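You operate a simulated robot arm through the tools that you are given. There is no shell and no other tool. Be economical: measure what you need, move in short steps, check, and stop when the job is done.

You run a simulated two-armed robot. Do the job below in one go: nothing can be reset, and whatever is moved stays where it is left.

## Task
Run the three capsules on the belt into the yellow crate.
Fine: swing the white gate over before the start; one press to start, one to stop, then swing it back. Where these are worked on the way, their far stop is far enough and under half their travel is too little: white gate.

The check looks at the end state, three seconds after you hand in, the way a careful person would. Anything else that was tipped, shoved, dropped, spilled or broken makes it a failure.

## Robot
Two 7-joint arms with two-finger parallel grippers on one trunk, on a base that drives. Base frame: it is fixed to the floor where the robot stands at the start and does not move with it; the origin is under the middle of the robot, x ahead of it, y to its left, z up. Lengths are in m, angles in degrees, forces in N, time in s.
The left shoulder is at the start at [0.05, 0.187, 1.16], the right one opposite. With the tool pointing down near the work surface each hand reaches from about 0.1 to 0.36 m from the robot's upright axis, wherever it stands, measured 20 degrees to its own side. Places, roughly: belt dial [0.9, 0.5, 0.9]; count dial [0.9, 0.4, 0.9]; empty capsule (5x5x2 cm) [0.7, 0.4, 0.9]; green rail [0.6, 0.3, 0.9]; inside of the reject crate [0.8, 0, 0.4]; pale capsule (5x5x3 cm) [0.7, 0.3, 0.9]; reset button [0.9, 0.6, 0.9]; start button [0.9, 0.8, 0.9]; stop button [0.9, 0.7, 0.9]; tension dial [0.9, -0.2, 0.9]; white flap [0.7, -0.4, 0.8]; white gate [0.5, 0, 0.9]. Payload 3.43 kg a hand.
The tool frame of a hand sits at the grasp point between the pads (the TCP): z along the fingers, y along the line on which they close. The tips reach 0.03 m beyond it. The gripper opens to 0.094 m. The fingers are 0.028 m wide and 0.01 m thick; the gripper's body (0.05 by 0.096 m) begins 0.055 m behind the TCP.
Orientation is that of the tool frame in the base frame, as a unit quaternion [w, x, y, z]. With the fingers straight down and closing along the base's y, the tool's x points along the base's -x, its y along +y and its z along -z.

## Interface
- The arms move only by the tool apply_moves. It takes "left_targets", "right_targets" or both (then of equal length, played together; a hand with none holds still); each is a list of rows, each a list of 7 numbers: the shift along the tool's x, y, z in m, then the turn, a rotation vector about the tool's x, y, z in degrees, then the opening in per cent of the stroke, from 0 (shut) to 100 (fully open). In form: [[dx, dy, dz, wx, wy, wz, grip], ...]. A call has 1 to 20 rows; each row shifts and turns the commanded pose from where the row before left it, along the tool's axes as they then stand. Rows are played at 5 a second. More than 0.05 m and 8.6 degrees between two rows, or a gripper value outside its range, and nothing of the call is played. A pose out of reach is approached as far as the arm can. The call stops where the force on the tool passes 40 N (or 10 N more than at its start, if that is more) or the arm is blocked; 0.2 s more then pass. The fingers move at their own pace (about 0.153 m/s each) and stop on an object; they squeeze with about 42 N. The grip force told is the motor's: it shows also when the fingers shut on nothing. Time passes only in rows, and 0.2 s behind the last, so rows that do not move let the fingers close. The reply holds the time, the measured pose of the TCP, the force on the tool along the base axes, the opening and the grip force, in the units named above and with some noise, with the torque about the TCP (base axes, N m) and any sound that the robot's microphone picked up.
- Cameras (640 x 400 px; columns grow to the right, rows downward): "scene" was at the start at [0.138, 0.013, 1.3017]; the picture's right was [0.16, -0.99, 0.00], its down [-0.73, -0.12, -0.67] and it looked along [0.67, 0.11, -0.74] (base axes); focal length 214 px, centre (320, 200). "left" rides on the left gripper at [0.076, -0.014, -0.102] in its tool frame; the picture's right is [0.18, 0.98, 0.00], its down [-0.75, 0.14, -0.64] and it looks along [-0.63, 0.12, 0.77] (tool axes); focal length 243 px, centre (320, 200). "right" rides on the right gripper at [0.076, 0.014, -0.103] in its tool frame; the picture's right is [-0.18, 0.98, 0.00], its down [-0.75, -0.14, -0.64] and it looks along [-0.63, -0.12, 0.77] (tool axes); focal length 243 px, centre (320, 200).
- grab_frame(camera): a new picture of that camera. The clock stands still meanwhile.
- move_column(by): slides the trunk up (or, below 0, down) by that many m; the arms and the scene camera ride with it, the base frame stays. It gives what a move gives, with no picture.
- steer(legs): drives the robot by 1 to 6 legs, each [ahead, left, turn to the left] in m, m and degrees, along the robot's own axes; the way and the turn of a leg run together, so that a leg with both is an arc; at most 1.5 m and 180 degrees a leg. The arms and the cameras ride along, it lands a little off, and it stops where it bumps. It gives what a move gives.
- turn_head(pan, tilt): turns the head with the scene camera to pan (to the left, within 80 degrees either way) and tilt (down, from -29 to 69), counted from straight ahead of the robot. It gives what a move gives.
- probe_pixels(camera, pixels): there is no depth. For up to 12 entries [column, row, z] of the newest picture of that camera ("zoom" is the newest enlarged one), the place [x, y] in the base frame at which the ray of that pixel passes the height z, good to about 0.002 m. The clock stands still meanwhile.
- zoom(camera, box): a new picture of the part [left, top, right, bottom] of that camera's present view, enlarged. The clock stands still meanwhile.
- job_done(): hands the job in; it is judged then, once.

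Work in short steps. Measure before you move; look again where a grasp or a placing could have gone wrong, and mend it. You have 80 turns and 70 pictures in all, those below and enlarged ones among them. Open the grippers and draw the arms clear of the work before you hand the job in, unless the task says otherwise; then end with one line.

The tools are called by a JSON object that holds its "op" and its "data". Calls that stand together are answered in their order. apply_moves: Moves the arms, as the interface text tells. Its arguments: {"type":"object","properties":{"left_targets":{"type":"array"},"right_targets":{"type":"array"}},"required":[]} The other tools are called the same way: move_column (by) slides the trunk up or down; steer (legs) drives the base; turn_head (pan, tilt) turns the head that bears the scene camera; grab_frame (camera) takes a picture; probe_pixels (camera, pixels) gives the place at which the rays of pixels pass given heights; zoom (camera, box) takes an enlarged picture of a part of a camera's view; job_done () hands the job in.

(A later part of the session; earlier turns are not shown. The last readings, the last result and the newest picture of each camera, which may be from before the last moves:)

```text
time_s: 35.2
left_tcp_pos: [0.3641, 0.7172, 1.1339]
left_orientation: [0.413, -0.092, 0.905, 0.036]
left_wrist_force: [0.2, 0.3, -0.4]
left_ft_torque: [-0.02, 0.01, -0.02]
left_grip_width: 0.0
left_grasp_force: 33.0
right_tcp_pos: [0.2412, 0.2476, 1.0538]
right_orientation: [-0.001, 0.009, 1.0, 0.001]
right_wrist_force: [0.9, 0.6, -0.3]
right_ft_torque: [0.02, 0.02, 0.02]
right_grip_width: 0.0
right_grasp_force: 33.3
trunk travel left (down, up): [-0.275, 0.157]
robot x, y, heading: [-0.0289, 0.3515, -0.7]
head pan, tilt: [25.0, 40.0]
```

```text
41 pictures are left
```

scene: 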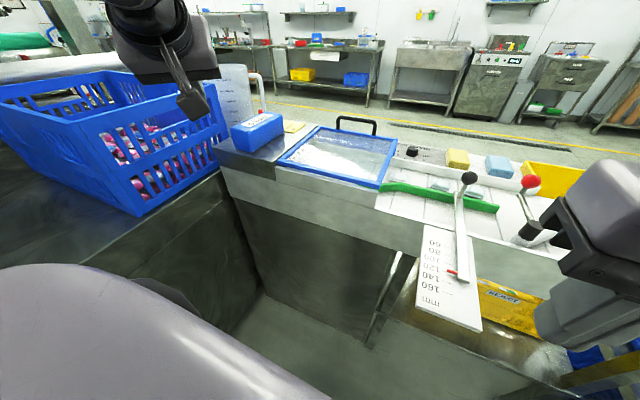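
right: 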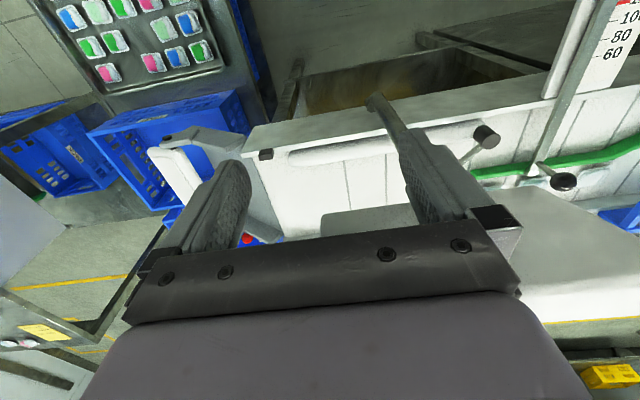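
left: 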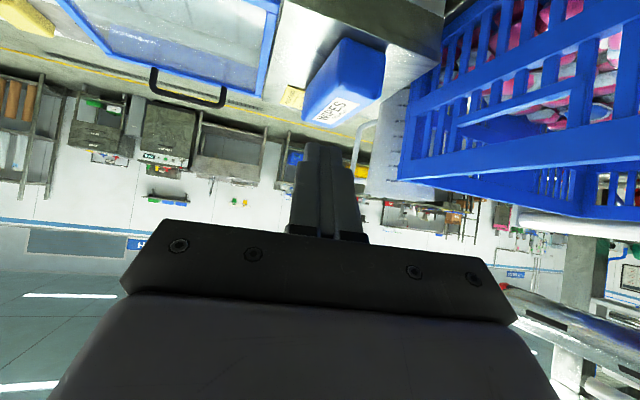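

Wipes box spans x≈0.54–0.72, y≥0.78, so I want the hand to come from the right. I yaw back 16° to about +28°, shift the hand slightly right, and drive forward 0.12 m.

{"op": "apply_moves", "data": {"left_targets": [[0, -0.04, 0, 0, 0, 0, 0], [0, -0.02, 0, -5.94, 0, -5.35, 0], [0, 0, 0, -5.94, 0, -5.35, 0], [0, 0, 0, 0, 0, 0, 0]]}}

{"op": "steer", "data": {"legs": [[0.12, 0, 0.9]]}}

{"op": "grab_frame", "data": {"camera": "left"}}

{"op": "grab_frame", "data": {"camera": "scene"}}

```text
time_s: 36.2
left_tcp_pos: [0.375, 0.6591, 1.1333]
left_orientation: [0.402, -0.219, 0.884, 0.091]
left_wrist_force: [-0.2, -0.6, -0.7]
left_ft_torque: [-0.04, 0.0, 0.0]
left_grip_width: 0.0
left_grasp_force: 33.3
right_tcp_pos: [0.241, 0.2472, 1.0547]
right_orientation: [0.0, 0.009, 1.0, 0.001]
right_wrist_force: [-0.4, 0.7, -0.3]
right_ft_torque: [-0.01, 0.02, 0.01]
right_grip_width: 0.0001
right_grasp_force: 33.4
trunk travel left (down, up): [-0.275, 0.157]
robot x, y, heading: [-0.0291, 0.3534, -0.8]
head pan, tilt: [25.0, 40.0]
```

```text
time_s: 37.5
left_tcp_pos: [0.4753, 0.6643, 1.1379]
left_orientation: [0.409, -0.219, 0.882, 0.087]
left_wrist_force: [-0.3, 0.4, 0.5]
left_ft_torque: [0.03, 0.01, 0.02]
left_grip_width: 0.0001
left_grasp_force: 32.9
right_tcp_pos: [0.3412, 0.2514, 1.0544]
right_orientation: [-0.005, 0.015, 1.0, -0.001]
right_wrist_force: [-0.7, -0.3, 0.2]
right_ft_torque: [0.0, 0.01, -0.03]
right_grip_width: 0.0002
right_grasp_force: 33.1
trunk travel left (down, up): [-0.275, 0.157]
robot x, y, heading: [0.0885, 0.3553, -1.4]
head pan, tilt: [25.0, 40.0]
stopped in leg 1: the robot was blocked; the commanded pose is now the measured one
```

```text
40 pictures are left
```

left: 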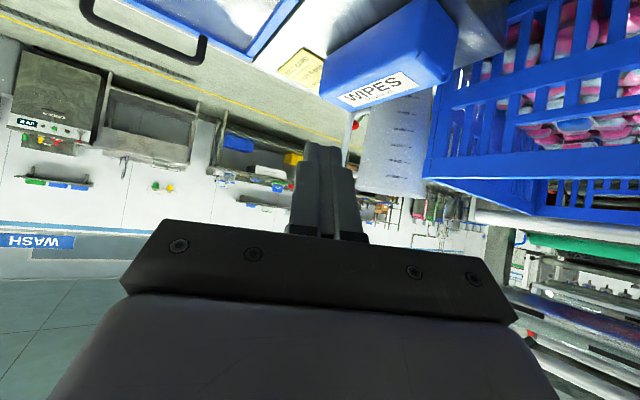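

```text
39 pictures are left
```

scene: 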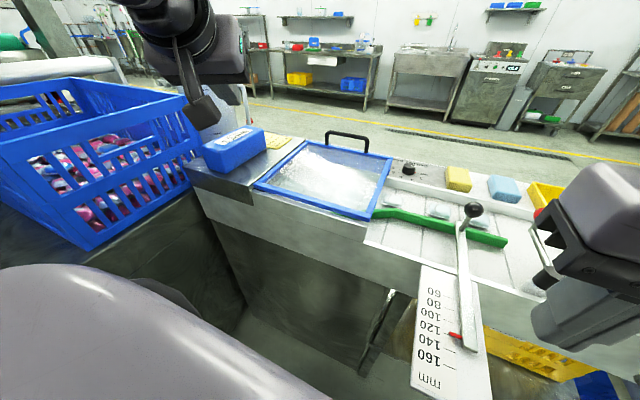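

The base was blocked at x≈0.09. I zoom to check that the rail's scale tongue wasn't disturbed, and back off 1.5 cm.

{"op": "zoom", "data": {"camera": "scene", "box": [380, 190, 520, 400]}}

{"op": "steer", "data": {"legs": [[-0.015, 0, 0]]}}

```text
1.90 times, centred on (450, 295) of scene
```

zoom: 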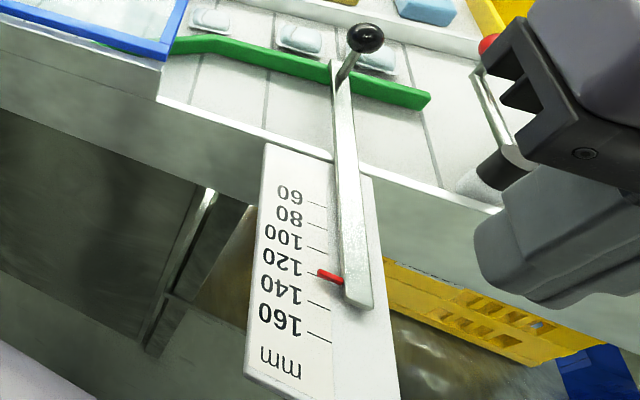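

```text
time_s: 38.3
left_tcp_pos: [0.471, 0.6621, 1.132]
left_orientation: [0.403, -0.221, 0.883, 0.091]
left_wrist_force: [-0.4, -0.6, -0.9]
left_ft_torque: [-0.01, -0.03, -0.01]
left_grip_width: 0.0
left_grasp_force: 32.6
right_tcp_pos: [0.338, 0.2518, 1.0501]
right_orientation: [-0.011, 0.012, 1.0, 0.0]
right_wrist_force: [0.3, 0.2, -0.5]
right_ft_torque: [0.03, -0.01, -0.02]
right_grip_width: 0.0
right_grasp_force: 33.3
trunk travel left (down, up): [-0.275, 0.157]
robot x, y, heading: [0.0655, 0.354, -0.9]
head pan, tilt: [25.0, 40.0]
```

The scale is unchanged. I extend the left hand toward (0.70, 0.70, 1.08), above the lid's left edge and right of the wipes box, to view the buttons.

{"op": "apply_moves", "data": {"left_targets": [[-0.022, -0.0148, 0.0394, 0, 0, 0, 0], [-0.022, -0.0148, 0.0394, 0, 0, 0, 0], [-0.022, -0.0148, 0.0394, 0, 0, 0, 0], [-0.022, -0.0148, 0.0394, 0, 0, 0, 0], [-0.022, -0.0148, 0.0394, 0, 0, 0, 0], [0, 0, 0, 0, 0, 0, 0]]}}

{"op": "grab_frame", "data": {"camera": "left"}}

{"op": "grab_frame", "data": {"camera": "scene"}}

```text
time_s: 39.7
left_tcp_pos: [0.7013, 0.7017, 1.0883]
left_orientation: [0.404, -0.221, 0.883, 0.091]
left_wrist_force: [0.1, 0.0, 0.1]
left_ft_torque: [-0.02, -0.01, -0.03]
left_grip_width: 0.0
left_grasp_force: 32.8
right_tcp_pos: [0.3383, 0.2501, 1.0504]
right_orientation: [-0.012, 0.011, 1.0, 0.0]
right_wrist_force: [0.0, -0.1, 0.7]
right_ft_torque: [0.04, -0.01, 0.0]
right_grip_width: 0.0
right_grasp_force: 32.8
trunk travel left (down, up): [-0.275, 0.157]
robot x, y, heading: [0.0695, 0.3505, -0.5]
head pan, tilt: [25.0, 40.0]
```

```text
37 pictures are left
```

left: 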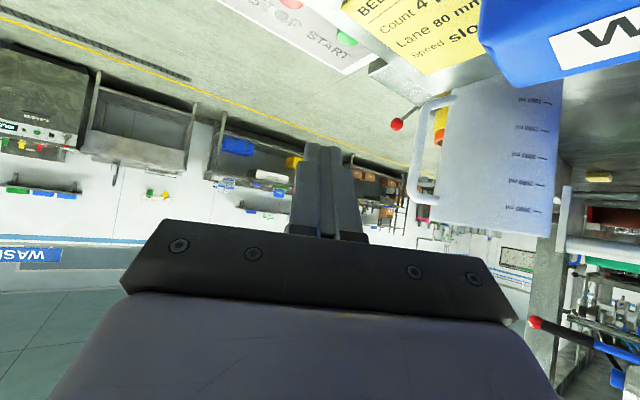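

```text
36 pictures are left
```

scene: 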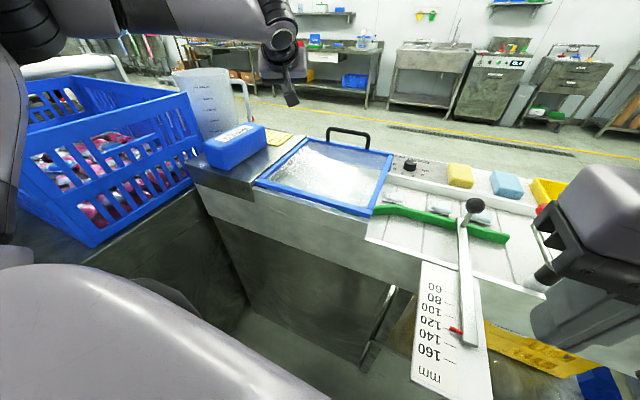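

Now I see START (347,38) and STOP (290,3) with labels, and the card. I probe these for triangulation with the earlier sight lines.

{"op": "probe_pixels", "data": {"camera": "left", "pixels": [[347, 38, 0.86], [347, 38, 0.88], [347, 38, 0.9], [290, 3, 0.86], [290, 3, 0.88], [290, 3, 0.9], [396, 124, 0.9], [396, 124, 0.95], [435, 100, 0.95], [345, 72, 0.87], [480, 60, 0.98], [498, 85, 0.92]]}}

{"op": "zoom", "data": {"camera": "left", "box": [220, 0, 480, 160]}}

```text
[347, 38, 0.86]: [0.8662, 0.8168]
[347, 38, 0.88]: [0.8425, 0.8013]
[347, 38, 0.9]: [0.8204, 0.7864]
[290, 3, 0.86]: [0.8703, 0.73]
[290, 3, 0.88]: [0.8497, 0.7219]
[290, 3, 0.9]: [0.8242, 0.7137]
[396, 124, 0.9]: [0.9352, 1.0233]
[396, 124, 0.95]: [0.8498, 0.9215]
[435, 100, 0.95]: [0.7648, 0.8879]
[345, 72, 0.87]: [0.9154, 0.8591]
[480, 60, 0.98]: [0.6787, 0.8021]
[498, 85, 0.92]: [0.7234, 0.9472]
```

```text
2.46 times, centred on (350, 80) of left
```

zoom: 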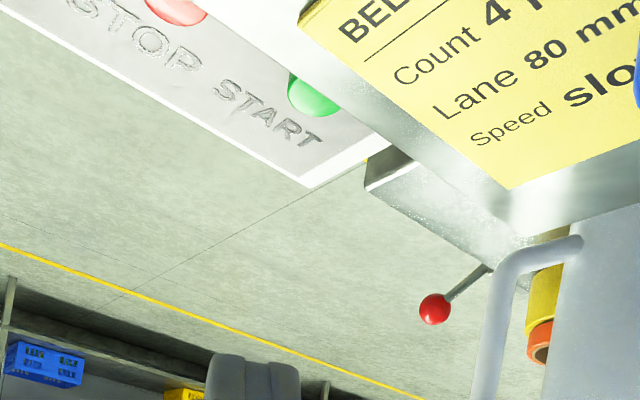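

Start ≈ (0.86, 0.814, 0.865) — it's close behind the raised counter's edge, so a steeper tool is needed. I bring the tilt back to 32° and move to (0.80, 0.73, 1.03) to look more closely.

{"op": "apply_moves", "data": {"left_targets": [[0, 0, 0, 0, 8, 0, 0], [0, 0, 0, 0, 8, 0, 0], [-0.0187, -0.0068, 0.0345, 0, 0, 0, 0], [-0.0187, -0.0068, 0.0345, 0, 0, 0, 0], [-0.0187, -0.0068, 0.0345, 0, 0, 0, 0], [0, 0, 0, 0, 0, 0, 0]]}}

{"op": "grab_frame", "data": {"camera": "left"}}

```text
time_s: 41.1
left_tcp_pos: [0.739, 0.7439, 1.0245]
left_orientation: [0.278, -0.231, 0.931, 0.058]
left_wrist_force: [0.0, 0.5, 0.7]
left_ft_torque: [-0.03, 0.03, 0.01]
left_grip_width: 0.0
left_grasp_force: 33.2
left hand out of reach, approached as far as the arm can: row 3, 4, 5
right_tcp_pos: [0.3381, 0.2518, 1.0502]
right_orientation: [-0.012, 0.01, 1.0, 0.0]
right_wrist_force: [-0.5, 0.4, 0.2]
right_ft_torque: [0.01, 0.01, -0.01]
right_grip_width: 0.0001
right_grasp_force: 32.8
trunk travel left (down, up): [-0.275, 0.157]
robot x, y, heading: [0.0702, 0.3567, -0.8]
head pan, tilt: [25.0, 40.0]
```

```text
34 pictures are left
```

left: 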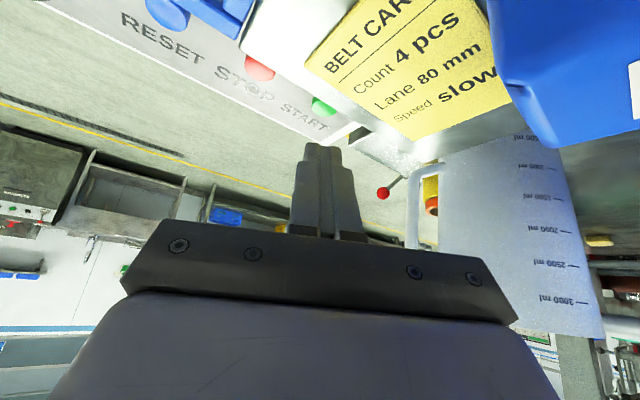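

Reach ends at x≈0.74 with this tilt, so pressing from here needs a flatter tool. I zoom to assess the counter edge relative to the buttons.

{"op": "zoom", "data": {"camera": "left", "box": [220, 30, 420, 155]}}

{"op": "probe_pixels", "data": {"camera": "left", "pixels": [[324, 105, 0.86], [324, 105, 0.87], [324, 105, 0.88], [258, 68, 0.86], [258, 68, 0.87], [258, 68, 0.88], [303, 62, 0.9], [303, 62, 0.88], [303, 62, 0.92], [505, 85, 0.95], [383, 192, 0.9]]}}

```text
3.20 times, centred on (320, 92) of left
```

zoom: 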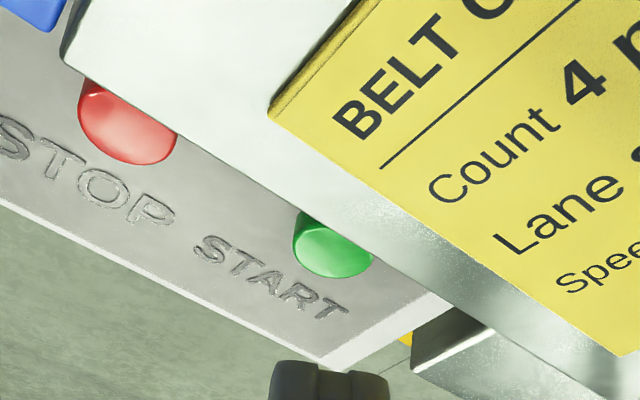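

```text
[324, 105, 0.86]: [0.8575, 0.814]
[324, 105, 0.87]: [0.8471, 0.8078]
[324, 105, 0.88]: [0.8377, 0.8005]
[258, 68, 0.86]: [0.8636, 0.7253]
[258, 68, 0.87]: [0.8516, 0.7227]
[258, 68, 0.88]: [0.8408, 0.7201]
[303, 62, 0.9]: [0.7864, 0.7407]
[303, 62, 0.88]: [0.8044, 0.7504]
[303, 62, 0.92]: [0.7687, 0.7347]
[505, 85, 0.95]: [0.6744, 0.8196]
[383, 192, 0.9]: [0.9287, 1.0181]
```

The button caps are fully visible at ~38° depression, so a 48°-tilted finger clears the counter edge, but I need the shoulder closer. I look at how much room there is to shift the robot left.

{"op": "turn_head", "data": {"pan": 65, "tilt": 50}}

{"op": "grab_frame", "data": {"camera": "scene"}}

```text
time_s: 42.2
left_tcp_pos: [0.7394, 0.7419, 1.0239]
left_orientation: [0.278, -0.231, 0.931, 0.058]
left_wrist_force: [0.6, 0.3, -0.6]
left_ft_torque: [0.0, -0.01, -0.01]
left_grip_width: 0.0
left_grasp_force: 33.1
right_tcp_pos: [0.3382, 0.2503, 1.0503]
right_orientation: [-0.011, 0.01, 1.0, 0.001]
right_wrist_force: [0.5, -0.4, 0.4]
right_ft_torque: [-0.01, 0.01, 0.01]
right_grip_width: 0.0
right_grasp_force: 33.0
trunk travel left (down, up): [-0.275, 0.157]
robot x, y, heading: [0.0693, 0.3544, -0.7]
head pan, tilt: [65.0, 50.0]
```

```text
32 pictures are left
```

scene: 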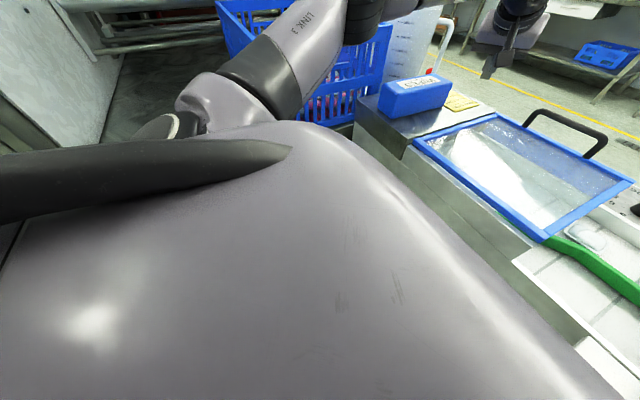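

The torso is wide and the elbow is near the bin, so instead of just shifting left I'll turn the robot ~30° right, which brings the left shoulder forward. First I raise and retract the hand and set tilt to 48°.

{"op": "apply_moves", "data": {"left_targets": [[0.016, 0.0, -0.041, 0, 0, 0, 0], [0.023, 0.0066, -0.0329, 0, 0, 0, 0], [0.023, 0.0066, -0.0329, 0, 0, 0, 0], [0.023, 0.0066, -0.0329, 0, 0, 0, 0], [0.023, 0.0066, -0.0329, 0, 0, 0, 0], [0.023, 0.0066, -0.0329, 0, -8, 0, 0], [0.023, 0.0066, -0.0329, 0, -8, 0, 0], [0, 0, 0, 0, 0, 0, 0]]}}

{"op": "steer", "data": {"legs": [[-0.02, 0.06, 0], [0, 0, -30]]}}

```text
time_s: 44.0
left_tcp_pos: [0.4832, 0.6606, 1.1338]
left_orientation: [0.404, -0.222, 0.883, 0.091]
left_wrist_force: [0.3, -0.3, 0.1]
left_ft_torque: [0.01, -0.04, -0.01]
left_grip_width: 0.0
left_grasp_force: 33.3
right_tcp_pos: [0.3379, 0.2498, 1.0508]
right_orientation: [-0.012, 0.011, 1.0, 0.0]
right_wrist_force: [-0.3, 0.2, 0.4]
right_ft_torque: [0.0, 0.0, -0.02]
right_grip_width: 0.0
right_grasp_force: 32.0
trunk travel left (down, up): [-0.275, 0.157]
robot x, y, heading: [0.0715, 0.3553, -1.1]
head pan, tilt: [65.0, 50.0]
```

```text
time_s: 46.6
left_tcp_pos: [0.5624, 0.4728, 1.1343]
left_orientation: [0.413, 0.011, 0.911, -0.013]
left_wrist_force: [-0.1, 0.2, 0.2]
left_ft_torque: [0.03, 0.0, 0.01]
left_grip_width: 0.0001
left_grasp_force: 33.0
right_tcp_pos: [0.2347, 0.1882, 1.0495]
right_orientation: [-0.012, 0.265, 0.964, 0.004]
right_wrist_force: [0.0, -0.1, -0.1]
right_ft_torque: [-0.01, 0.01, 0.0]
right_grip_width: 0.0001
right_grasp_force: 33.5
trunk travel left (down, up): [-0.275, 0.157]
robot x, y, heading: [0.0514, 0.4115, -30.1]
head pan, tilt: [65.0, 50.0]
```

Robot now at heading −30°. The wrist camera hangs below the tilted hand and would hit the counter at the press, so I roll the hand 180° about its axis to put it on top.

{"op": "apply_moves", "data": {"left_targets": [[0, 0, 0, 0, 0, 8.55, 0], [0, 0, 0, 0, 0, 8.55, 0], [0, 0, 0, 0, 0, 8.55, 0], [0, 0, 0, 0, 0, 8.55, 0], [0, 0, 0, 0, 0, 8.55, 0], [0, 0, 0, 0, 0, 8.55, 0], [0, 0, 0, 0, 0, 8.55, 0], [0, 0, 0, 0, 0, 8.55, 0], [0, 0, 0, 0, 0, 8.55, 0], [0, 0, 0, 0, 0, 8.55, 0], [0, 0, 0, 0, 0, 8.55, 0], [0, 0, 0, 0, 0, 8.55, 0], [0, 0, 0, 0, 0, 8.55, 0], [0, 0, 0, 0, 0, 8.55, 0], [0, 0, 0, 0, 0, 8.55, 0], [0, 0, 0, 0, 0, 8.55, 0], [0, 0, 0, 0, 0, 8.55, 0], [0, 0, 0, 0, 0, 8.55, 0], [0, 0, 0, 0, 0, 8.55, 0], [0, 0, 0, 0, 0, 8.55, 0]]}}

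{"op": "turn_head", "data": {"pan": 60, "tilt": 35}}

{"op": "grab_frame", "data": {"camera": "scene"}}

```text
time_s: 50.8
left_tcp_pos: [0.5618, 0.4726, 1.135]
left_orientation: [0.045, 0.909, 0.059, 0.411]
left_wrist_force: [0.1, 1.3, -0.1]
left_ft_torque: [-0.01, 0.03, 0.05]
left_grip_width: 0.0001
left_grasp_force: 33.3
right_tcp_pos: [0.2335, 0.1869, 1.0499]
right_orientation: [-0.012, 0.263, 0.965, 0.004]
right_wrist_force: [0.8, -1.1, 0.7]
right_ft_torque: [0.0, 0.02, 0.0]
right_grip_width: 0.0
right_grasp_force: 33.1
trunk travel left (down, up): [-0.275, 0.157]
robot x, y, heading: [0.0506, 0.4127, -30.0]
head pan, tilt: [65.0, 50.0]
```

```text
time_s: 51.6
left_tcp_pos: [0.5625, 0.4722, 1.1354]
left_orientation: [0.046, 0.909, 0.061, 0.41]
left_wrist_force: [-0.3, -0.2, 0.0]
left_ft_torque: [-0.03, -0.02, 0.0]
left_grip_width: 0.0
left_grasp_force: 33.0
right_tcp_pos: [0.233, 0.1877, 1.0495]
right_orientation: [-0.011, 0.264, 0.965, 0.004]
right_wrist_force: [-0.1, 0.6, 0.2]
right_ft_torque: [0.0, -0.02, 0.02]
right_grip_width: 0.0
right_grasp_force: 32.6
trunk travel left (down, up): [-0.275, 0.157]
robot x, y, heading: [0.0496, 0.4131, -30.2]
head pan, tilt: [60.0, 35.0]
```

```text
31 pictures are left
```

scene: 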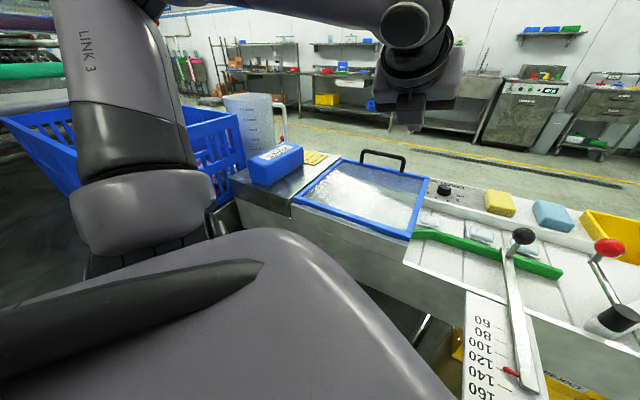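

The camera is nearly on top. I finish the roll, yaw the hand 24° left and extend toward (0.72, 0.72, 1.06) over the lid, right of the wipes box.

{"op": "apply_moves", "data": {"left_targets": [[0, 0, 0, 0, 0, 8.4, 0], [0, 0, 0, 5.94, 0, -5.35, 0], [0, 0, 0, 5.94, 0, -5.35, 0], [0, 0, 0, 5.94, 0, -5.35, 0], [0.015, -0.0242, 0.0327, 0, 0, 0, 0], [0.015, -0.0242, 0.0327, 0, 0, 0, 0], [0.015, -0.0242, 0.0327, 0, 0, 0, 0], [0.015, -0.0242, 0.0327, 0, 0, 0, 0], [0.015, -0.0242, 0.0327, 0, 0, 0, 0], [0.015, -0.0242, 0.0327, 0, 0, 0, 0], [0.015, -0.0242, 0.0327, 0, 0, 0, 0], [0, 0, 0, 0, 0, 0, 0]]}}

{"op": "grab_frame", "data": {"camera": "left"}}

{"op": "grab_frame", "data": {"camera": "scene"}}

```text
time_s: 54.2
left_tcp_pos: [0.7255, 0.7215, 1.0526]
left_orientation: [-0.068, 0.894, 0.184, 0.403]
left_wrist_force: [0.4, 0.4, 0.0]
left_ft_torque: [-0.01, 0.03, 0.03]
left_grip_width: 0.0001
left_grasp_force: 32.9
right_tcp_pos: [0.2336, 0.1864, 1.0503]
right_orientation: [-0.012, 0.264, 0.964, 0.004]
right_wrist_force: [0.3, 0.1, 0.2]
right_ft_torque: [0.0, 0.01, -0.01]
right_grip_width: 0.0002
right_grasp_force: 33.1
trunk travel left (down, up): [-0.275, 0.157]
robot x, y, heading: [0.0511, 0.4097, -30.2]
head pan, tilt: [60.0, 35.0]
```

```text
30 pictures are left
```

left: 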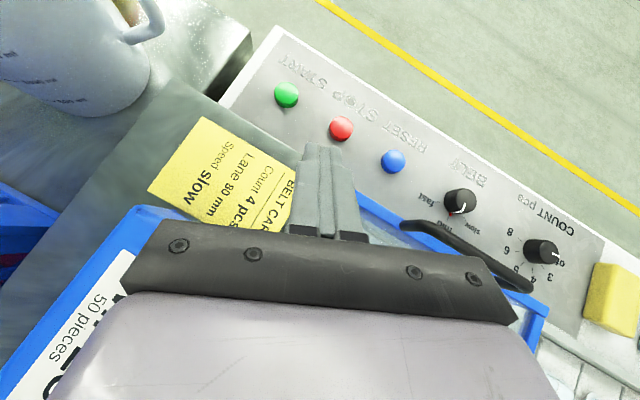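

```text
29 pictures are left
```

scene: 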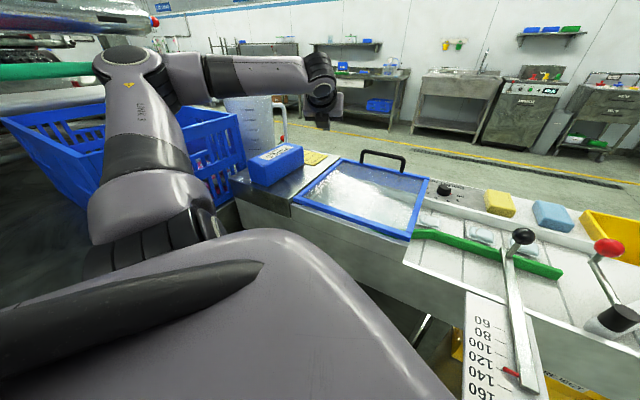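

A great top view: START (286,95), STOP (341,128), RESET (392,161). I probe these.

{"op": "probe_pixels", "data": {"camera": "left", "pixels": [[286, 94, 0.86], [286, 94, 0.87], [286, 94, 0.88], [286, 94, 0.89], [341, 127, 0.86], [341, 127, 0.87], [341, 127, 0.88], [341, 127, 0.89], [215, 92, 0.9], [285, 135, 0.9]]}}

{"op": "zoom", "data": {"camera": "left", "box": [180, 40, 420, 190]}}

```text
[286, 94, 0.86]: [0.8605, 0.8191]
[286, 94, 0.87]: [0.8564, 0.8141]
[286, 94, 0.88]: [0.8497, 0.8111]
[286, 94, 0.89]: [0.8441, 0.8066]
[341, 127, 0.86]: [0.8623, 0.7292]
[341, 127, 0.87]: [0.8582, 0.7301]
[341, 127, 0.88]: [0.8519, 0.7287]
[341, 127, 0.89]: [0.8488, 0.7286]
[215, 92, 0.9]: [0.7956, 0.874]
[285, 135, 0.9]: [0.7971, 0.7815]
```

```text
2.67 times, centred on (300, 115) of left
```

zoom: 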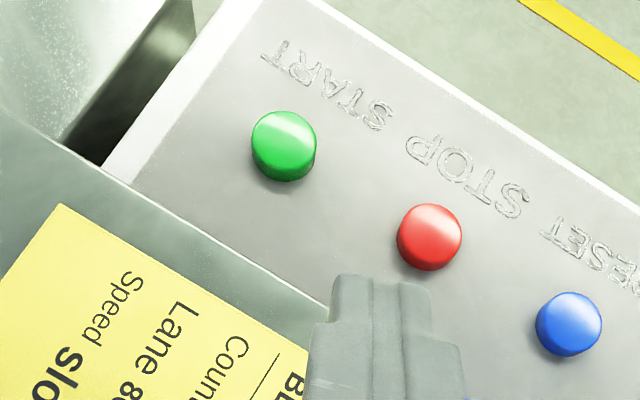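

Start cap ≈ (0.859, 0.816, 0.865), stop ≈ (0.860, 0.729, 0.865). I move to just above START (about 3.5 cm above contact) and look.

{"op": "apply_moves", "data": {"left_targets": [[0.0017, -0.008, 0.0384, 0, 0, 0, 0], [0.0017, -0.008, 0.0384, 0, 0, 0, 0], [0.0017, -0.008, 0.0384, 0, 0, 0, 0], [0.0017, -0.008, 0.0384, 0, 0, 0, 0], [0.0017, -0.008, 0.0384, 0, 0, 0, 0], [0, 0, 0, 0, 0, 0, 0]]}}

{"op": "grab_frame", "data": {"camera": "left"}}

```text
time_s: 55.6
left_tcp_pos: [0.8437, 0.8091, 0.9351]
left_orientation: [-0.067, 0.892, 0.184, 0.406]
left_wrist_force: [-0.9, -0.1, 17.5]
left_ft_torque: [-0.25, 1.28, -0.02]
left_grip_width: 0.0001
left_grasp_force: 32.9
right_tcp_pos: [0.2321, 0.1868, 1.051]
right_orientation: [-0.012, 0.264, 0.964, 0.005]
right_wrist_force: [-0.6, 0.4, -0.3]
right_ft_torque: [0.0, 0.03, 0.0]
right_grip_width: 0.0
right_grasp_force: 32.9
trunk travel left (down, up): [-0.275, 0.157]
robot x, y, heading: [0.0502, 0.415, -29.9]
head pan, tilt: [60.0, 35.0]
```

```text
27 pictures are left
```

left: 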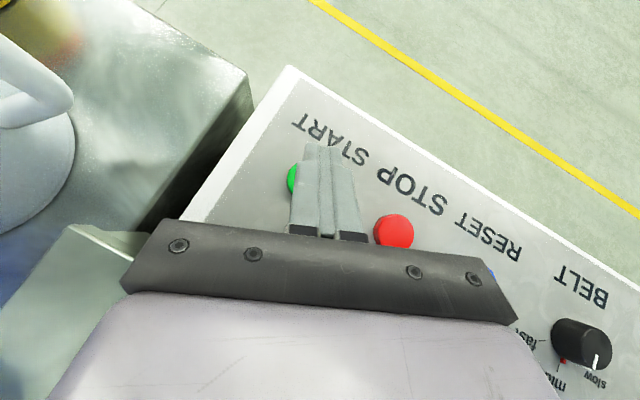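

The wrist shows 17 N upward with contact ~7 cm behind the TCP: the gripper's body is resting on the counter. I lift straight up 4 cm and look again.

{"op": "apply_moves", "data": {"left_targets": [[0.0149, 0, -0.0133, 0, 0, 0, 0], [0.0149, 0, -0.0133, 0, 0, 0, 0], [0, 0, 0, 0, 0, 0, 0]]}}

{"op": "grab_frame", "data": {"camera": "left"}}

{"op": "zoom", "data": {"camera": "scene", "box": [200, 60, 460, 225]}}

```text
time_s: 56.4
left_tcp_pos: [0.8431, 0.811, 0.9712]
left_orientation: [-0.069, 0.894, 0.185, 0.403]
left_wrist_force: [0.5, -0.1, 0.1]
left_ft_torque: [0.01, 0.0, -0.05]
left_grip_width: 0.0
left_grasp_force: 33.2
right_tcp_pos: [0.2336, 0.1876, 1.0496]
right_orientation: [-0.011, 0.263, 0.965, 0.004]
right_wrist_force: [-0.1, -0.5, -0.5]
right_ft_torque: [0.01, 0.01, 0.01]
right_grip_width: 0.0
right_grasp_force: 32.8
trunk travel left (down, up): [-0.275, 0.157]
robot x, y, heading: [0.0513, 0.4107, -30.3]
head pan, tilt: [60.0, 35.0]
```

```text
26 pictures are left
```

left: 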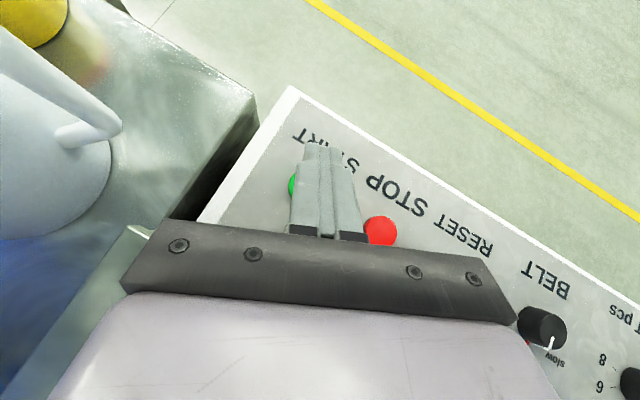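

```text
2.42 times, centred on (330, 142) of scene
```

zoom: 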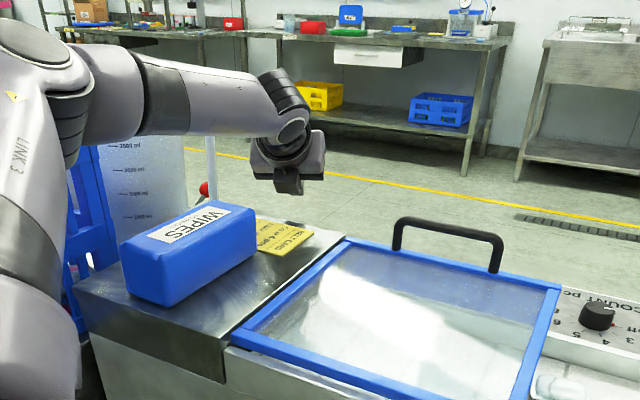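

Counter top is near z≈0.935 with its edge at x≈0.775, so I steepen the tool by 8° and approach again to a pre-press height.

{"op": "apply_moves", "data": {"left_targets": [[0, 0, 0, 0, -8, 0, 0], [-0.007, 0, 0.012, 0, 0, 0, 0], [-0.0074, 0.0005, 0.015, 0, 0, 0, 0], [0, 0, 0, 0, 0, 0, 0]]}}

{"op": "grab_frame", "data": {"camera": "left"}}

```text
time_s: 57.4
left_tcp_pos: [0.8487, 0.8114, 0.9425]
left_orientation: [-0.055, 0.92, 0.189, 0.339]
left_wrist_force: [-0.2, 0.0, 0.3]
left_ft_torque: [0.01, 0.02, 0.0]
left_grip_width: 0.0
left_grasp_force: 32.8
right_tcp_pos: [0.2329, 0.1878, 1.0488]
right_orientation: [-0.012, 0.265, 0.964, 0.004]
right_wrist_force: [0.1, -0.1, 0.0]
right_ft_torque: [-0.02, 0.03, 0.0]
right_grip_width: 0.0
right_grasp_force: 33.1
trunk travel left (down, up): [-0.275, 0.157]
robot x, y, heading: [0.0537, 0.4089, -29.9]
head pan, tilt: [60.0, 35.0]
```

```text
24 pictures are left
```

left: 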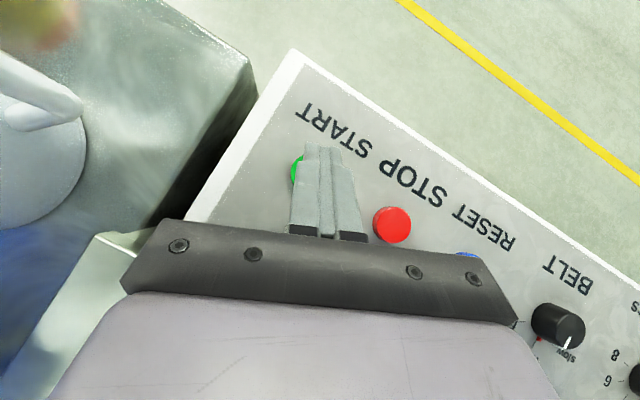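

Reaching fine with no contact. I calibrate with STOP at (392,224) and the visible left rim of START (292,172).

{"op": "probe_pixels", "data": {"camera": "left", "pixels": [[392, 224, 0.865], [292, 170, 0.865], [305, 170, 0.865], [320, 150, 0.865], [320, 150, 0.92]]}}

{"op": "zoom", "data": {"camera": "left", "box": [240, 110, 440, 250]}}

```text
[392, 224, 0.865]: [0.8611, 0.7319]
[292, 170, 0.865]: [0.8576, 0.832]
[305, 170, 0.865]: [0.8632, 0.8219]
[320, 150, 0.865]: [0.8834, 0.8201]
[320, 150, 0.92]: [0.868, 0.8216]
```

```text
2.86 times, centred on (340, 180) of left
```

zoom: 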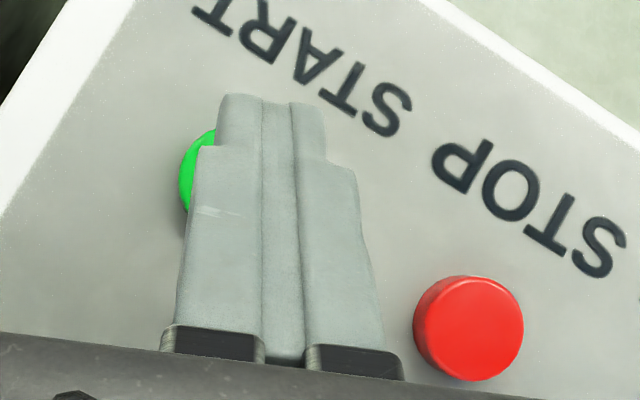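

The lower finger edge sits above START's centre (0.859,0.816). I descend vertically 4.2 cm, to just above the cap.

{"op": "apply_moves", "data": {"left_targets": [[-0.0077, 0, 0.0092, 0, 0, 0, 0], [-0.0077, 0, 0.0092, 0, 0, 0, 0], [-0.0077, 0, 0.0092, 0, 0, 0, 0], [-0.0039, 0, 0.0046, 0, 0, 0, 0], [0, 0, 0, 0, 0, 0, 0]]}}

{"op": "grab_frame", "data": {"camera": "left"}}

```text
time_s: 58.2
left_tcp_pos: [0.8558, 0.8106, 0.9186]
left_orientation: [-0.052, 0.916, 0.188, 0.35]
left_wrist_force: [6.5, 1.6, 1.3]
left_ft_torque: [-0.06, 0.26, 0.03]
left_grip_width: 0.0
left_grasp_force: 33.1
right_tcp_pos: [0.2349, 0.188, 1.0496]
right_orientation: [-0.013, 0.265, 0.964, 0.004]
right_wrist_force: [-0.5, 0.8, 0.3]
right_ft_torque: [-0.01, 0.03, -0.01]
right_grip_width: 0.0003
right_grasp_force: 32.9
trunk travel left (down, up): [-0.275, 0.157]
robot x, y, heading: [0.0536, 0.4103, -29.9]
head pan, tilt: [60.0, 35.0]
stopped in row 4 (left hand): the force on the tool passed its limit at 46 N (the readings are from after the stop); the commanded pose is now the measured one
```

```text
22 pictures are left
```

left: 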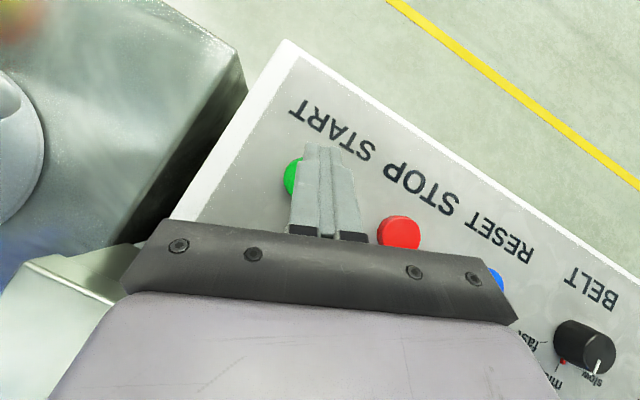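

Contact again (46 N, with a forward push): the hand's body is catching the counter's edge, seen at (30–115, 262–300). I probe that edge at candidate heights and lift 3 cm.

{"op": "probe_pixels", "data": {"camera": "left", "pixels": [[112, 302, 0.91], [112, 302, 0.93], [112, 302, 0.95], [30, 263, 0.91], [30, 263, 0.93], [30, 263, 0.95], [140, 245, 0.87], [20, 260, 0.93]]}}

{"op": "apply_moves", "data": {"left_targets": [[0.0097, 0, -0.0115, 0, 0, 0, 0], [0.0097, 0, -0.0115, 0, 0, 0, 0], [0, 0, 0, 0, 0, 0, 0]]}}

{"op": "turn_head", "data": {"pan": 62, "tilt": 20}}

{"op": "zoom", "data": {"camera": "scene", "box": [200, 120, 440, 280]}}

```text
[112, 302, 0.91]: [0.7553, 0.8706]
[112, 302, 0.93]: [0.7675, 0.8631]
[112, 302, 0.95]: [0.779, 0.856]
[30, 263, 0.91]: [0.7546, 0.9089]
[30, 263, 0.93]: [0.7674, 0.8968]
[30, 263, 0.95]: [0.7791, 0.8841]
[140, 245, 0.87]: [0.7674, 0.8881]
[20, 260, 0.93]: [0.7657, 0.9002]
```

```text
time_s: 59.0
left_tcp_pos: [0.8532, 0.8125, 0.9486]
left_orientation: [-0.053, 0.917, 0.188, 0.349]
left_wrist_force: [-0.6, -0.1, -0.3]
left_ft_torque: [0.0, 0.0, -0.02]
left_grip_width: 0.0002
left_grasp_force: 32.9
right_tcp_pos: [0.2337, 0.1867, 1.0491]
right_orientation: [-0.011, 0.264, 0.965, 0.004]
right_wrist_force: [0.4, -0.4, -0.2]
right_ft_torque: [-0.03, 0.0, -0.02]
right_grip_width: 0.0
right_grasp_force: 32.5
trunk travel left (down, up): [-0.275, 0.157]
robot x, y, heading: [0.0545, 0.4117, -30.1]
head pan, tilt: [60.0, 35.0]
```

```text
time_s: 59.8
left_tcp_pos: [0.8524, 0.8131, 0.948]
left_orientation: [-0.051, 0.916, 0.186, 0.351]
left_wrist_force: [0.5, 0.7, 0.7]
left_ft_torque: [0.0, 0.0, 0.02]
left_grip_width: 0.0
left_grasp_force: 33.2
right_tcp_pos: [0.2344, 0.1874, 1.0492]
right_orientation: [-0.012, 0.264, 0.965, 0.004]
right_wrist_force: [0.5, 1.0, -0.1]
right_ft_torque: [-0.03, -0.02, 0.0]
right_grip_width: 0.0
right_grasp_force: 32.3
trunk travel left (down, up): [-0.275, 0.157]
robot x, y, heading: [0.0525, 0.4124, -30.2]
head pan, tilt: [62.0, 20.0]
```

```text
2.50 times, centred on (320, 200) of scene
```

zoom: 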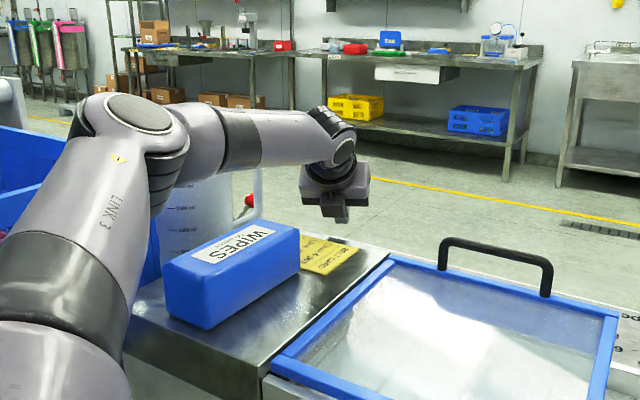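

Contact evidence says the hand's underside is ~5 cm thick against a counter lip at (0.775, z 0.94). Better plan: roll a further 90° and open the fingers so that the lower finger sticks out flush below the body; I raise the column first, lift, and drive a little left for reach.

{"op": "move_column", "data": {"by": 0.08}}

{"op": "apply_moves", "data": {"left_targets": [[0.025, 0, -0.033, 0, 0, 0, 0], [0.02, 0, -0.03, 0, 0, 0, 0], [0, 0, 0, 0, 0, 0, 0]]}}

{"op": "steer", "data": {"legs": [[0, 0.06, 0]]}}

{"op": "grab_frame", "data": {"camera": "scene"}}

```text
time_s: 60.9
left_tcp_pos: [0.8522, 0.8112, 1.0278]
left_orientation: [-0.052, 0.917, 0.188, 0.349]
left_wrist_force: [0.0, -0.4, 0.0]
left_ft_torque: [0.02, 0.01, 0.02]
left_grip_width: 0.0
left_grasp_force: 33.3
right_tcp_pos: [0.2342, 0.1871, 1.1299]
right_orientation: [-0.011, 0.264, 0.964, 0.003]
right_wrist_force: [0.3, 0.1, -0.1]
right_ft_torque: [0.01, 0.01, 0.01]
right_grip_width: 0.0
right_grasp_force: 33.0
trunk travel left (down, up): [-0.355, 0.077]
robot x, y, heading: [0.0525, 0.4101, -30.1]
head pan, tilt: [62.0, 20.0]
```

```text
time_s: 61.7
left_tcp_pos: [0.8441, 0.8116, 1.104]
left_orientation: [-0.053, 0.916, 0.188, 0.349]
left_wrist_force: [0.1, 0.3, 0.0]
left_ft_torque: [-0.01, 0.0, 0.0]
left_grip_width: 0.0004
left_grasp_force: 33.3
right_tcp_pos: [0.2333, 0.1876, 1.1303]
right_orientation: [-0.011, 0.264, 0.965, 0.004]
right_wrist_force: [-0.7, -0.5, 0.1]
right_ft_torque: [0.03, 0.02, 0.02]
right_grip_width: 0.0002
right_grasp_force: 32.9
trunk travel left (down, up): [-0.355, 0.077]
robot x, y, heading: [0.0533, 0.4138, -30.1]
head pan, tilt: [62.0, 20.0]
```

```text
time_s: 63.0
left_tcp_pos: [0.875, 0.8625, 1.1035]
left_orientation: [-0.052, 0.917, 0.187, 0.349]
left_wrist_force: [0.1, -1.6, 0.5]
left_ft_torque: [0.01, 0.0, 0.03]
left_grip_width: 0.0
left_grasp_force: 33.2
right_tcp_pos: [0.2637, 0.2393, 1.1298]
right_orientation: [-0.011, 0.265, 0.964, 0.005]
right_wrist_force: [-0.2, 0.3, 0.1]
right_ft_torque: [-0.01, 0.02, 0.01]
right_grip_width: 0.0
right_grasp_force: 33.1
trunk travel left (down, up): [-0.355, 0.077]
robot x, y, heading: [0.0817, 0.466, -30.2]
head pan, tilt: [62.0, 20.0]
```

```text
20 pictures are left
```

scene: 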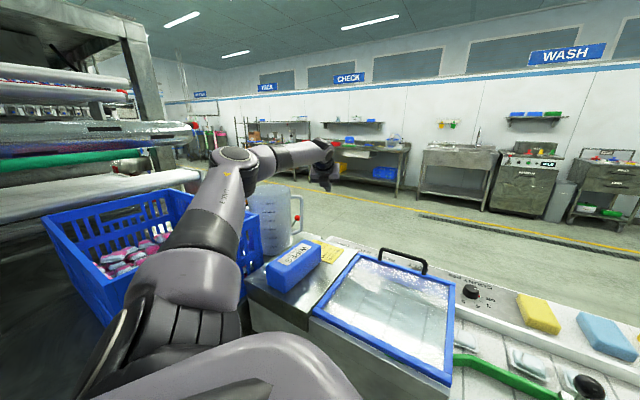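

The arm clears the bin and has plenty of reach now. I shift the hand right, drive 4 cm more to the left, and steepen the tool to ~25° so that the closed fingers can go down behind the counter lip.

{"op": "apply_moves", "data": {"left_targets": [[-0.023, 0.0313, -0.0185, 0, 0, 0, 0], [-0.023, 0.0313, -0.0185, 0, 0, 0, 0], [0, 0, 0, 0, 0, 0, 0]]}}

{"op": "steer", "data": {"legs": [[0, 0.04, 0]]}}

{"op": "apply_moves", "data": {"left_targets": [[0, 0, 0, 0, -8, 0, 0], [0, 0, 0, 0, -8, 0, 0], [0, 0, 0, 0, 0, 0, 0]]}}

{"op": "grab_frame", "data": {"camera": "left"}}

```text
time_s: 63.8
left_tcp_pos: [0.842, 0.7823, 1.102]
left_orientation: [-0.052, 0.916, 0.187, 0.35]
left_wrist_force: [0.1, 0.1, 0.1]
left_ft_torque: [-0.01, 0.01, -0.03]
left_grip_width: 0.0
left_grasp_force: 32.6
right_tcp_pos: [0.2632, 0.2395, 1.1302]
right_orientation: [-0.012, 0.265, 0.964, 0.005]
right_wrist_force: [-0.1, 1.0, 0.3]
right_ft_torque: [-0.04, 0.02, -0.02]
right_grip_width: 0.0
right_grasp_force: 32.9
trunk travel left (down, up): [-0.355, 0.077]
robot x, y, heading: [0.0839, 0.4656, -30.1]
head pan, tilt: [62.0, 20.0]
```

```text
time_s: 64.8
left_tcp_pos: [0.8607, 0.8155, 1.1007]
left_orientation: [-0.053, 0.917, 0.187, 0.349]
left_wrist_force: [-0.5, 0.0, -0.2]
left_ft_torque: [-0.03, -0.03, -0.02]
left_grip_width: 0.0
left_grasp_force: 32.5
right_tcp_pos: [0.283, 0.2735, 1.1301]
right_orientation: [-0.012, 0.265, 0.964, 0.004]
right_wrist_force: [-0.2, 0.2, 0.3]
right_ft_torque: [0.01, 0.03, -0.01]
right_grip_width: 0.0001
right_grasp_force: 33.3
trunk travel left (down, up): [-0.355, 0.077]
robot x, y, heading: [0.0974, 0.4978, -30.1]
head pan, tilt: [62.0, 20.0]
```

```text
time_s: 65.6
left_tcp_pos: [0.8611, 0.8149, 1.1018]
left_orientation: [-0.026, 0.956, 0.193, 0.219]
left_wrist_force: [1.7, -0.5, 0.1]
left_ft_torque: [-0.03, 0.0, 0.03]
left_grip_width: 0.0
left_grasp_force: 33.0
right_tcp_pos: [0.2836, 0.2742, 1.1296]
right_orientation: [-0.012, 0.265, 0.964, 0.004]
right_wrist_force: [-0.3, -0.3, -0.8]
right_ft_torque: [0.01, 0.0, -0.03]
right_grip_width: 0.0
right_grasp_force: 32.3
trunk travel left (down, up): [-0.355, 0.077]
robot x, y, heading: [0.1038, 0.4959, -30.3]
head pan, tilt: [62.0, 20.0]
```

```text
19 pictures are left
```

left: 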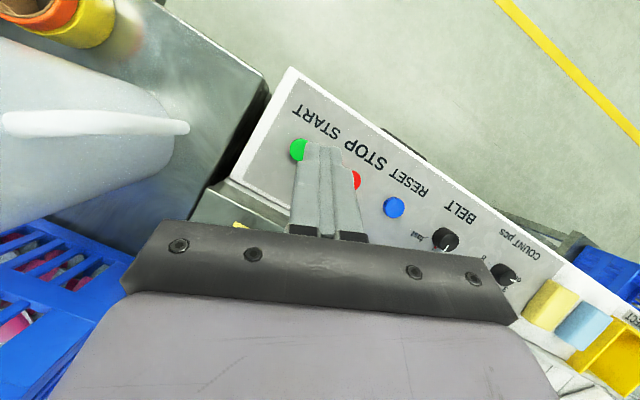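

All three buttons are visible and the pose is reachable. I go straight down over START to TCP z≈0.93 (lower finger edge ~3 cm above the cap).

{"op": "apply_moves", "data": {"left_targets": [[-0.018, -0.0021, 0.039, 0, 0, 0, 0], [-0.018, -0.0021, 0.039, 0, 0, 0, 0], [-0.018, -0.0021, 0.039, 0, 0, 0, 0], [-0.018, -0.0021, 0.039, 0, 0, 0, 0], [0, 0, 0, 0, 0, 0, 0]]}}

{"op": "grab_frame", "data": {"camera": "left"}}

```text
time_s: 66.8
left_tcp_pos: [0.8614, 0.8207, 0.9266]
left_orientation: [-0.026, 0.956, 0.193, 0.219]
left_wrist_force: [0.0, -0.2, 0.5]
left_ft_torque: [0.0, -0.02, -0.01]
left_grip_width: 0.0002
left_grasp_force: 33.0
right_tcp_pos: [0.2833, 0.2732, 1.1303]
right_orientation: [-0.011, 0.265, 0.964, 0.004]
right_wrist_force: [-0.4, 0.4, -0.2]
right_ft_torque: [0.01, -0.04, 0.01]
right_grip_width: 0.0
right_grasp_force: 33.6
trunk travel left (down, up): [-0.355, 0.077]
robot x, y, heading: [0.1025, 0.4994, -30.2]
head pan, tilt: [62.0, 20.0]
```

```text
18 pictures are left
```

left: 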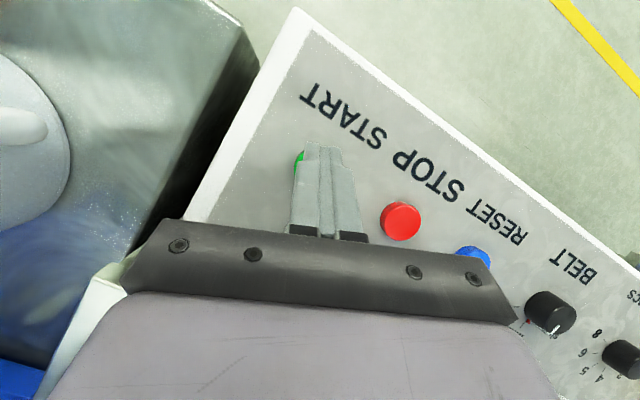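

No contact with the counter. Now I lower in small steps onto the START cap.

{"op": "apply_moves", "data": {"left_targets": [[-0.0043, 0, 0.009, 0, 0, 0, 0], [-0.0043, 0, 0.009, 0, 0, 0, 0], [-0.0026, 0, 0.0054, 0, 0, 0, 0], [-0.0017, 0, 0.0036, 0, 0, 0, 0], [-0.0017, 0, 0.0036, 0, 0, 0, 0]]}}

```text
time_s: 68.0
left_tcp_pos: [0.8636, 0.818, 0.8965]
left_orientation: [-0.026, 0.956, 0.193, 0.22]
left_wrist_force: [1.2, 0.4, 0.1]
left_ft_torque: [-0.01, 0.01, -0.06]
left_grip_width: 0.0
left_grasp_force: 32.9
right_tcp_pos: [0.2832, 0.274, 1.131]
right_orientation: [-0.011, 0.264, 0.964, 0.004]
right_wrist_force: [-0.7, -0.4, -0.7]
right_ft_torque: [0.03, 0.0, -0.02]
right_grip_width: 0.0
right_grasp_force: 32.8
trunk travel left (down, up): [-0.355, 0.077]
robot x, y, heading: [0.1014, 0.5008, -30.2]
head pan, tilt: [62.0, 20.0]
```

Not yet touching (z 0.8965, no force); I continue in 4 mm steps.

{"op": "apply_moves", "data": {"left_targets": [[-0.0017, 0, 0.0036, 0, 0, 0, 0], [-0.0017, 0, 0.0036, 0, 0, 0, 0], [0, 0, 0, 0, 0, 0, 0]]}}

```text
time_s: 68.8
left_tcp_pos: [0.8627, 0.8173, 0.8889]
left_orientation: [-0.025, 0.956, 0.193, 0.22]
left_wrist_force: [-0.5, 1.7, 6.5]
left_ft_torque: [0.04, 0.01, 0.06]
left_grip_width: 0.0002
left_grasp_force: 33.0
right_tcp_pos: [0.2831, 0.2728, 1.131]
right_orientation: [-0.011, 0.264, 0.964, 0.005]
right_wrist_force: [0.8, 0.5, 0.0]
right_ft_torque: [0.01, 0.0, 0.02]
right_grip_width: 0.0001
right_grasp_force: 32.8
trunk travel left (down, up): [-0.355, 0.077]
robot x, y, heading: [0.1024, 0.4994, -30.1]
head pan, tilt: [62.0, 20.0]
heard: click
```

A click at 6.5 N: START is pressed. I lift 4 cm, shift over above STOP, and look at the belt.

{"op": "apply_moves", "data": {"left_targets": [[0.0172, 0, -0.036, 0, 0, 0, 0], [-0.0157, 0.0406, -0.0059, 0, 0, 0, 0], [-0.0157, 0.0406, -0.0059, 0, 0, 0, 0]]}}

{"op": "turn_head", "data": {"pan": 25, "tilt": 35}}

{"op": "grab_frame", "data": {"camera": "scene"}}

```text
time_s: 69.6
left_tcp_pos: [0.8616, 0.7286, 0.9264]
left_orientation: [-0.027, 0.956, 0.193, 0.219]
left_wrist_force: [0.5, -0.1, 0.3]
left_ft_torque: [0.01, 0.02, 0.02]
left_grip_width: 0.0
left_grasp_force: 33.6
right_tcp_pos: [0.283, 0.2721, 1.1294]
right_orientation: [-0.012, 0.264, 0.964, 0.006]
right_wrist_force: [-0.1, 0.3, -0.4]
right_ft_torque: [-0.02, 0.01, -0.01]
right_grip_width: 0.0001
right_grasp_force: 33.3
trunk travel left (down, up): [-0.355, 0.077]
robot x, y, heading: [0.1017, 0.4978, -30.2]
head pan, tilt: [62.0, 20.0]
```

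```text
time_s: 70.6
left_tcp_pos: [0.8628, 0.7275, 0.9264]
left_orientation: [-0.026, 0.956, 0.192, 0.22]
left_wrist_force: [0.9, -0.4, 0.6]
left_ft_torque: [-0.01, -0.04, -0.01]
left_grip_width: 0.0
left_grasp_force: 32.9
right_tcp_pos: [0.2842, 0.2725, 1.1292]
right_orientation: [-0.012, 0.265, 0.964, 0.004]
right_wrist_force: [0.1, 0.1, 0.1]
right_ft_torque: [-0.03, 0.0, 0.01]
right_grip_width: 0.0002
right_grasp_force: 32.6
trunk travel left (down, up): [-0.355, 0.077]
robot x, y, heading: [0.1001, 0.4971, -30.3]
head pan, tilt: [25.0, 35.0]
```

```text
17 pictures are left
```

scene: 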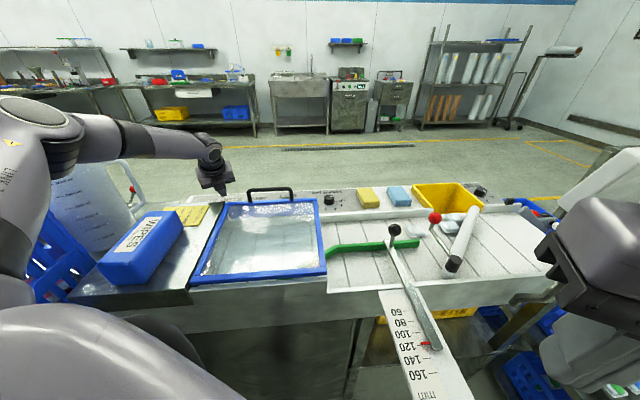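

The belt is running: capsules are already around (420,230) and (450,218) near the gate. I zoom in.

{"op": "zoom", "data": {"camera": "scene", "box": [310, 160, 530, 300]}}

{"op": "apply_moves", "data": {"left_targets": [[0, 0, 0, 0, 0, 0, 0], [0, 0, 0, 0, 0, 0, 0], [0, 0, 0, 0, 0, 0, 0], [0, 0, 0, 0, 0, 0, 0]]}}

{"op": "zoom", "data": {"camera": "scene", "box": [310, 160, 530, 300]}}

```text
2.86 times, centred on (420, 230) of scene
```

zoom: 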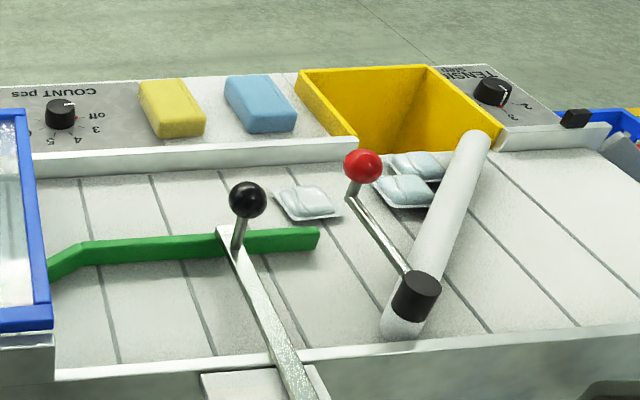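

```text
time_s: 71.6
left_tcp_pos: [0.8632, 0.7287, 0.9273]
left_orientation: [-0.026, 0.956, 0.193, 0.22]
left_wrist_force: [-0.4, -0.6, 0.6]
left_ft_torque: [-0.03, 0.0, 0.01]
left_grip_width: 0.0
left_grasp_force: 32.7
right_tcp_pos: [0.2838, 0.2732, 1.1291]
right_orientation: [-0.011, 0.266, 0.964, 0.005]
right_wrist_force: [0.1, -0.1, -0.7]
right_ft_torque: [-0.01, 0.01, 0.01]
right_grip_width: 0.0
right_grasp_force: 33.1
trunk travel left (down, up): [-0.355, 0.077]
robot x, y, heading: [0.0997, 0.4984, -30.0]
head pan, tilt: [25.0, 35.0]
```

```text
2.86 times, centred on (420, 230) of scene
```

zoom: 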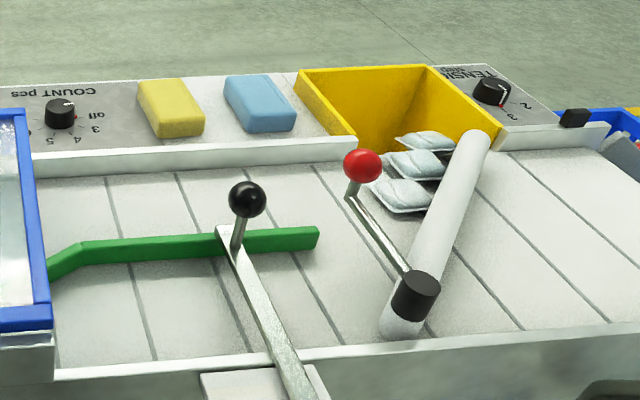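

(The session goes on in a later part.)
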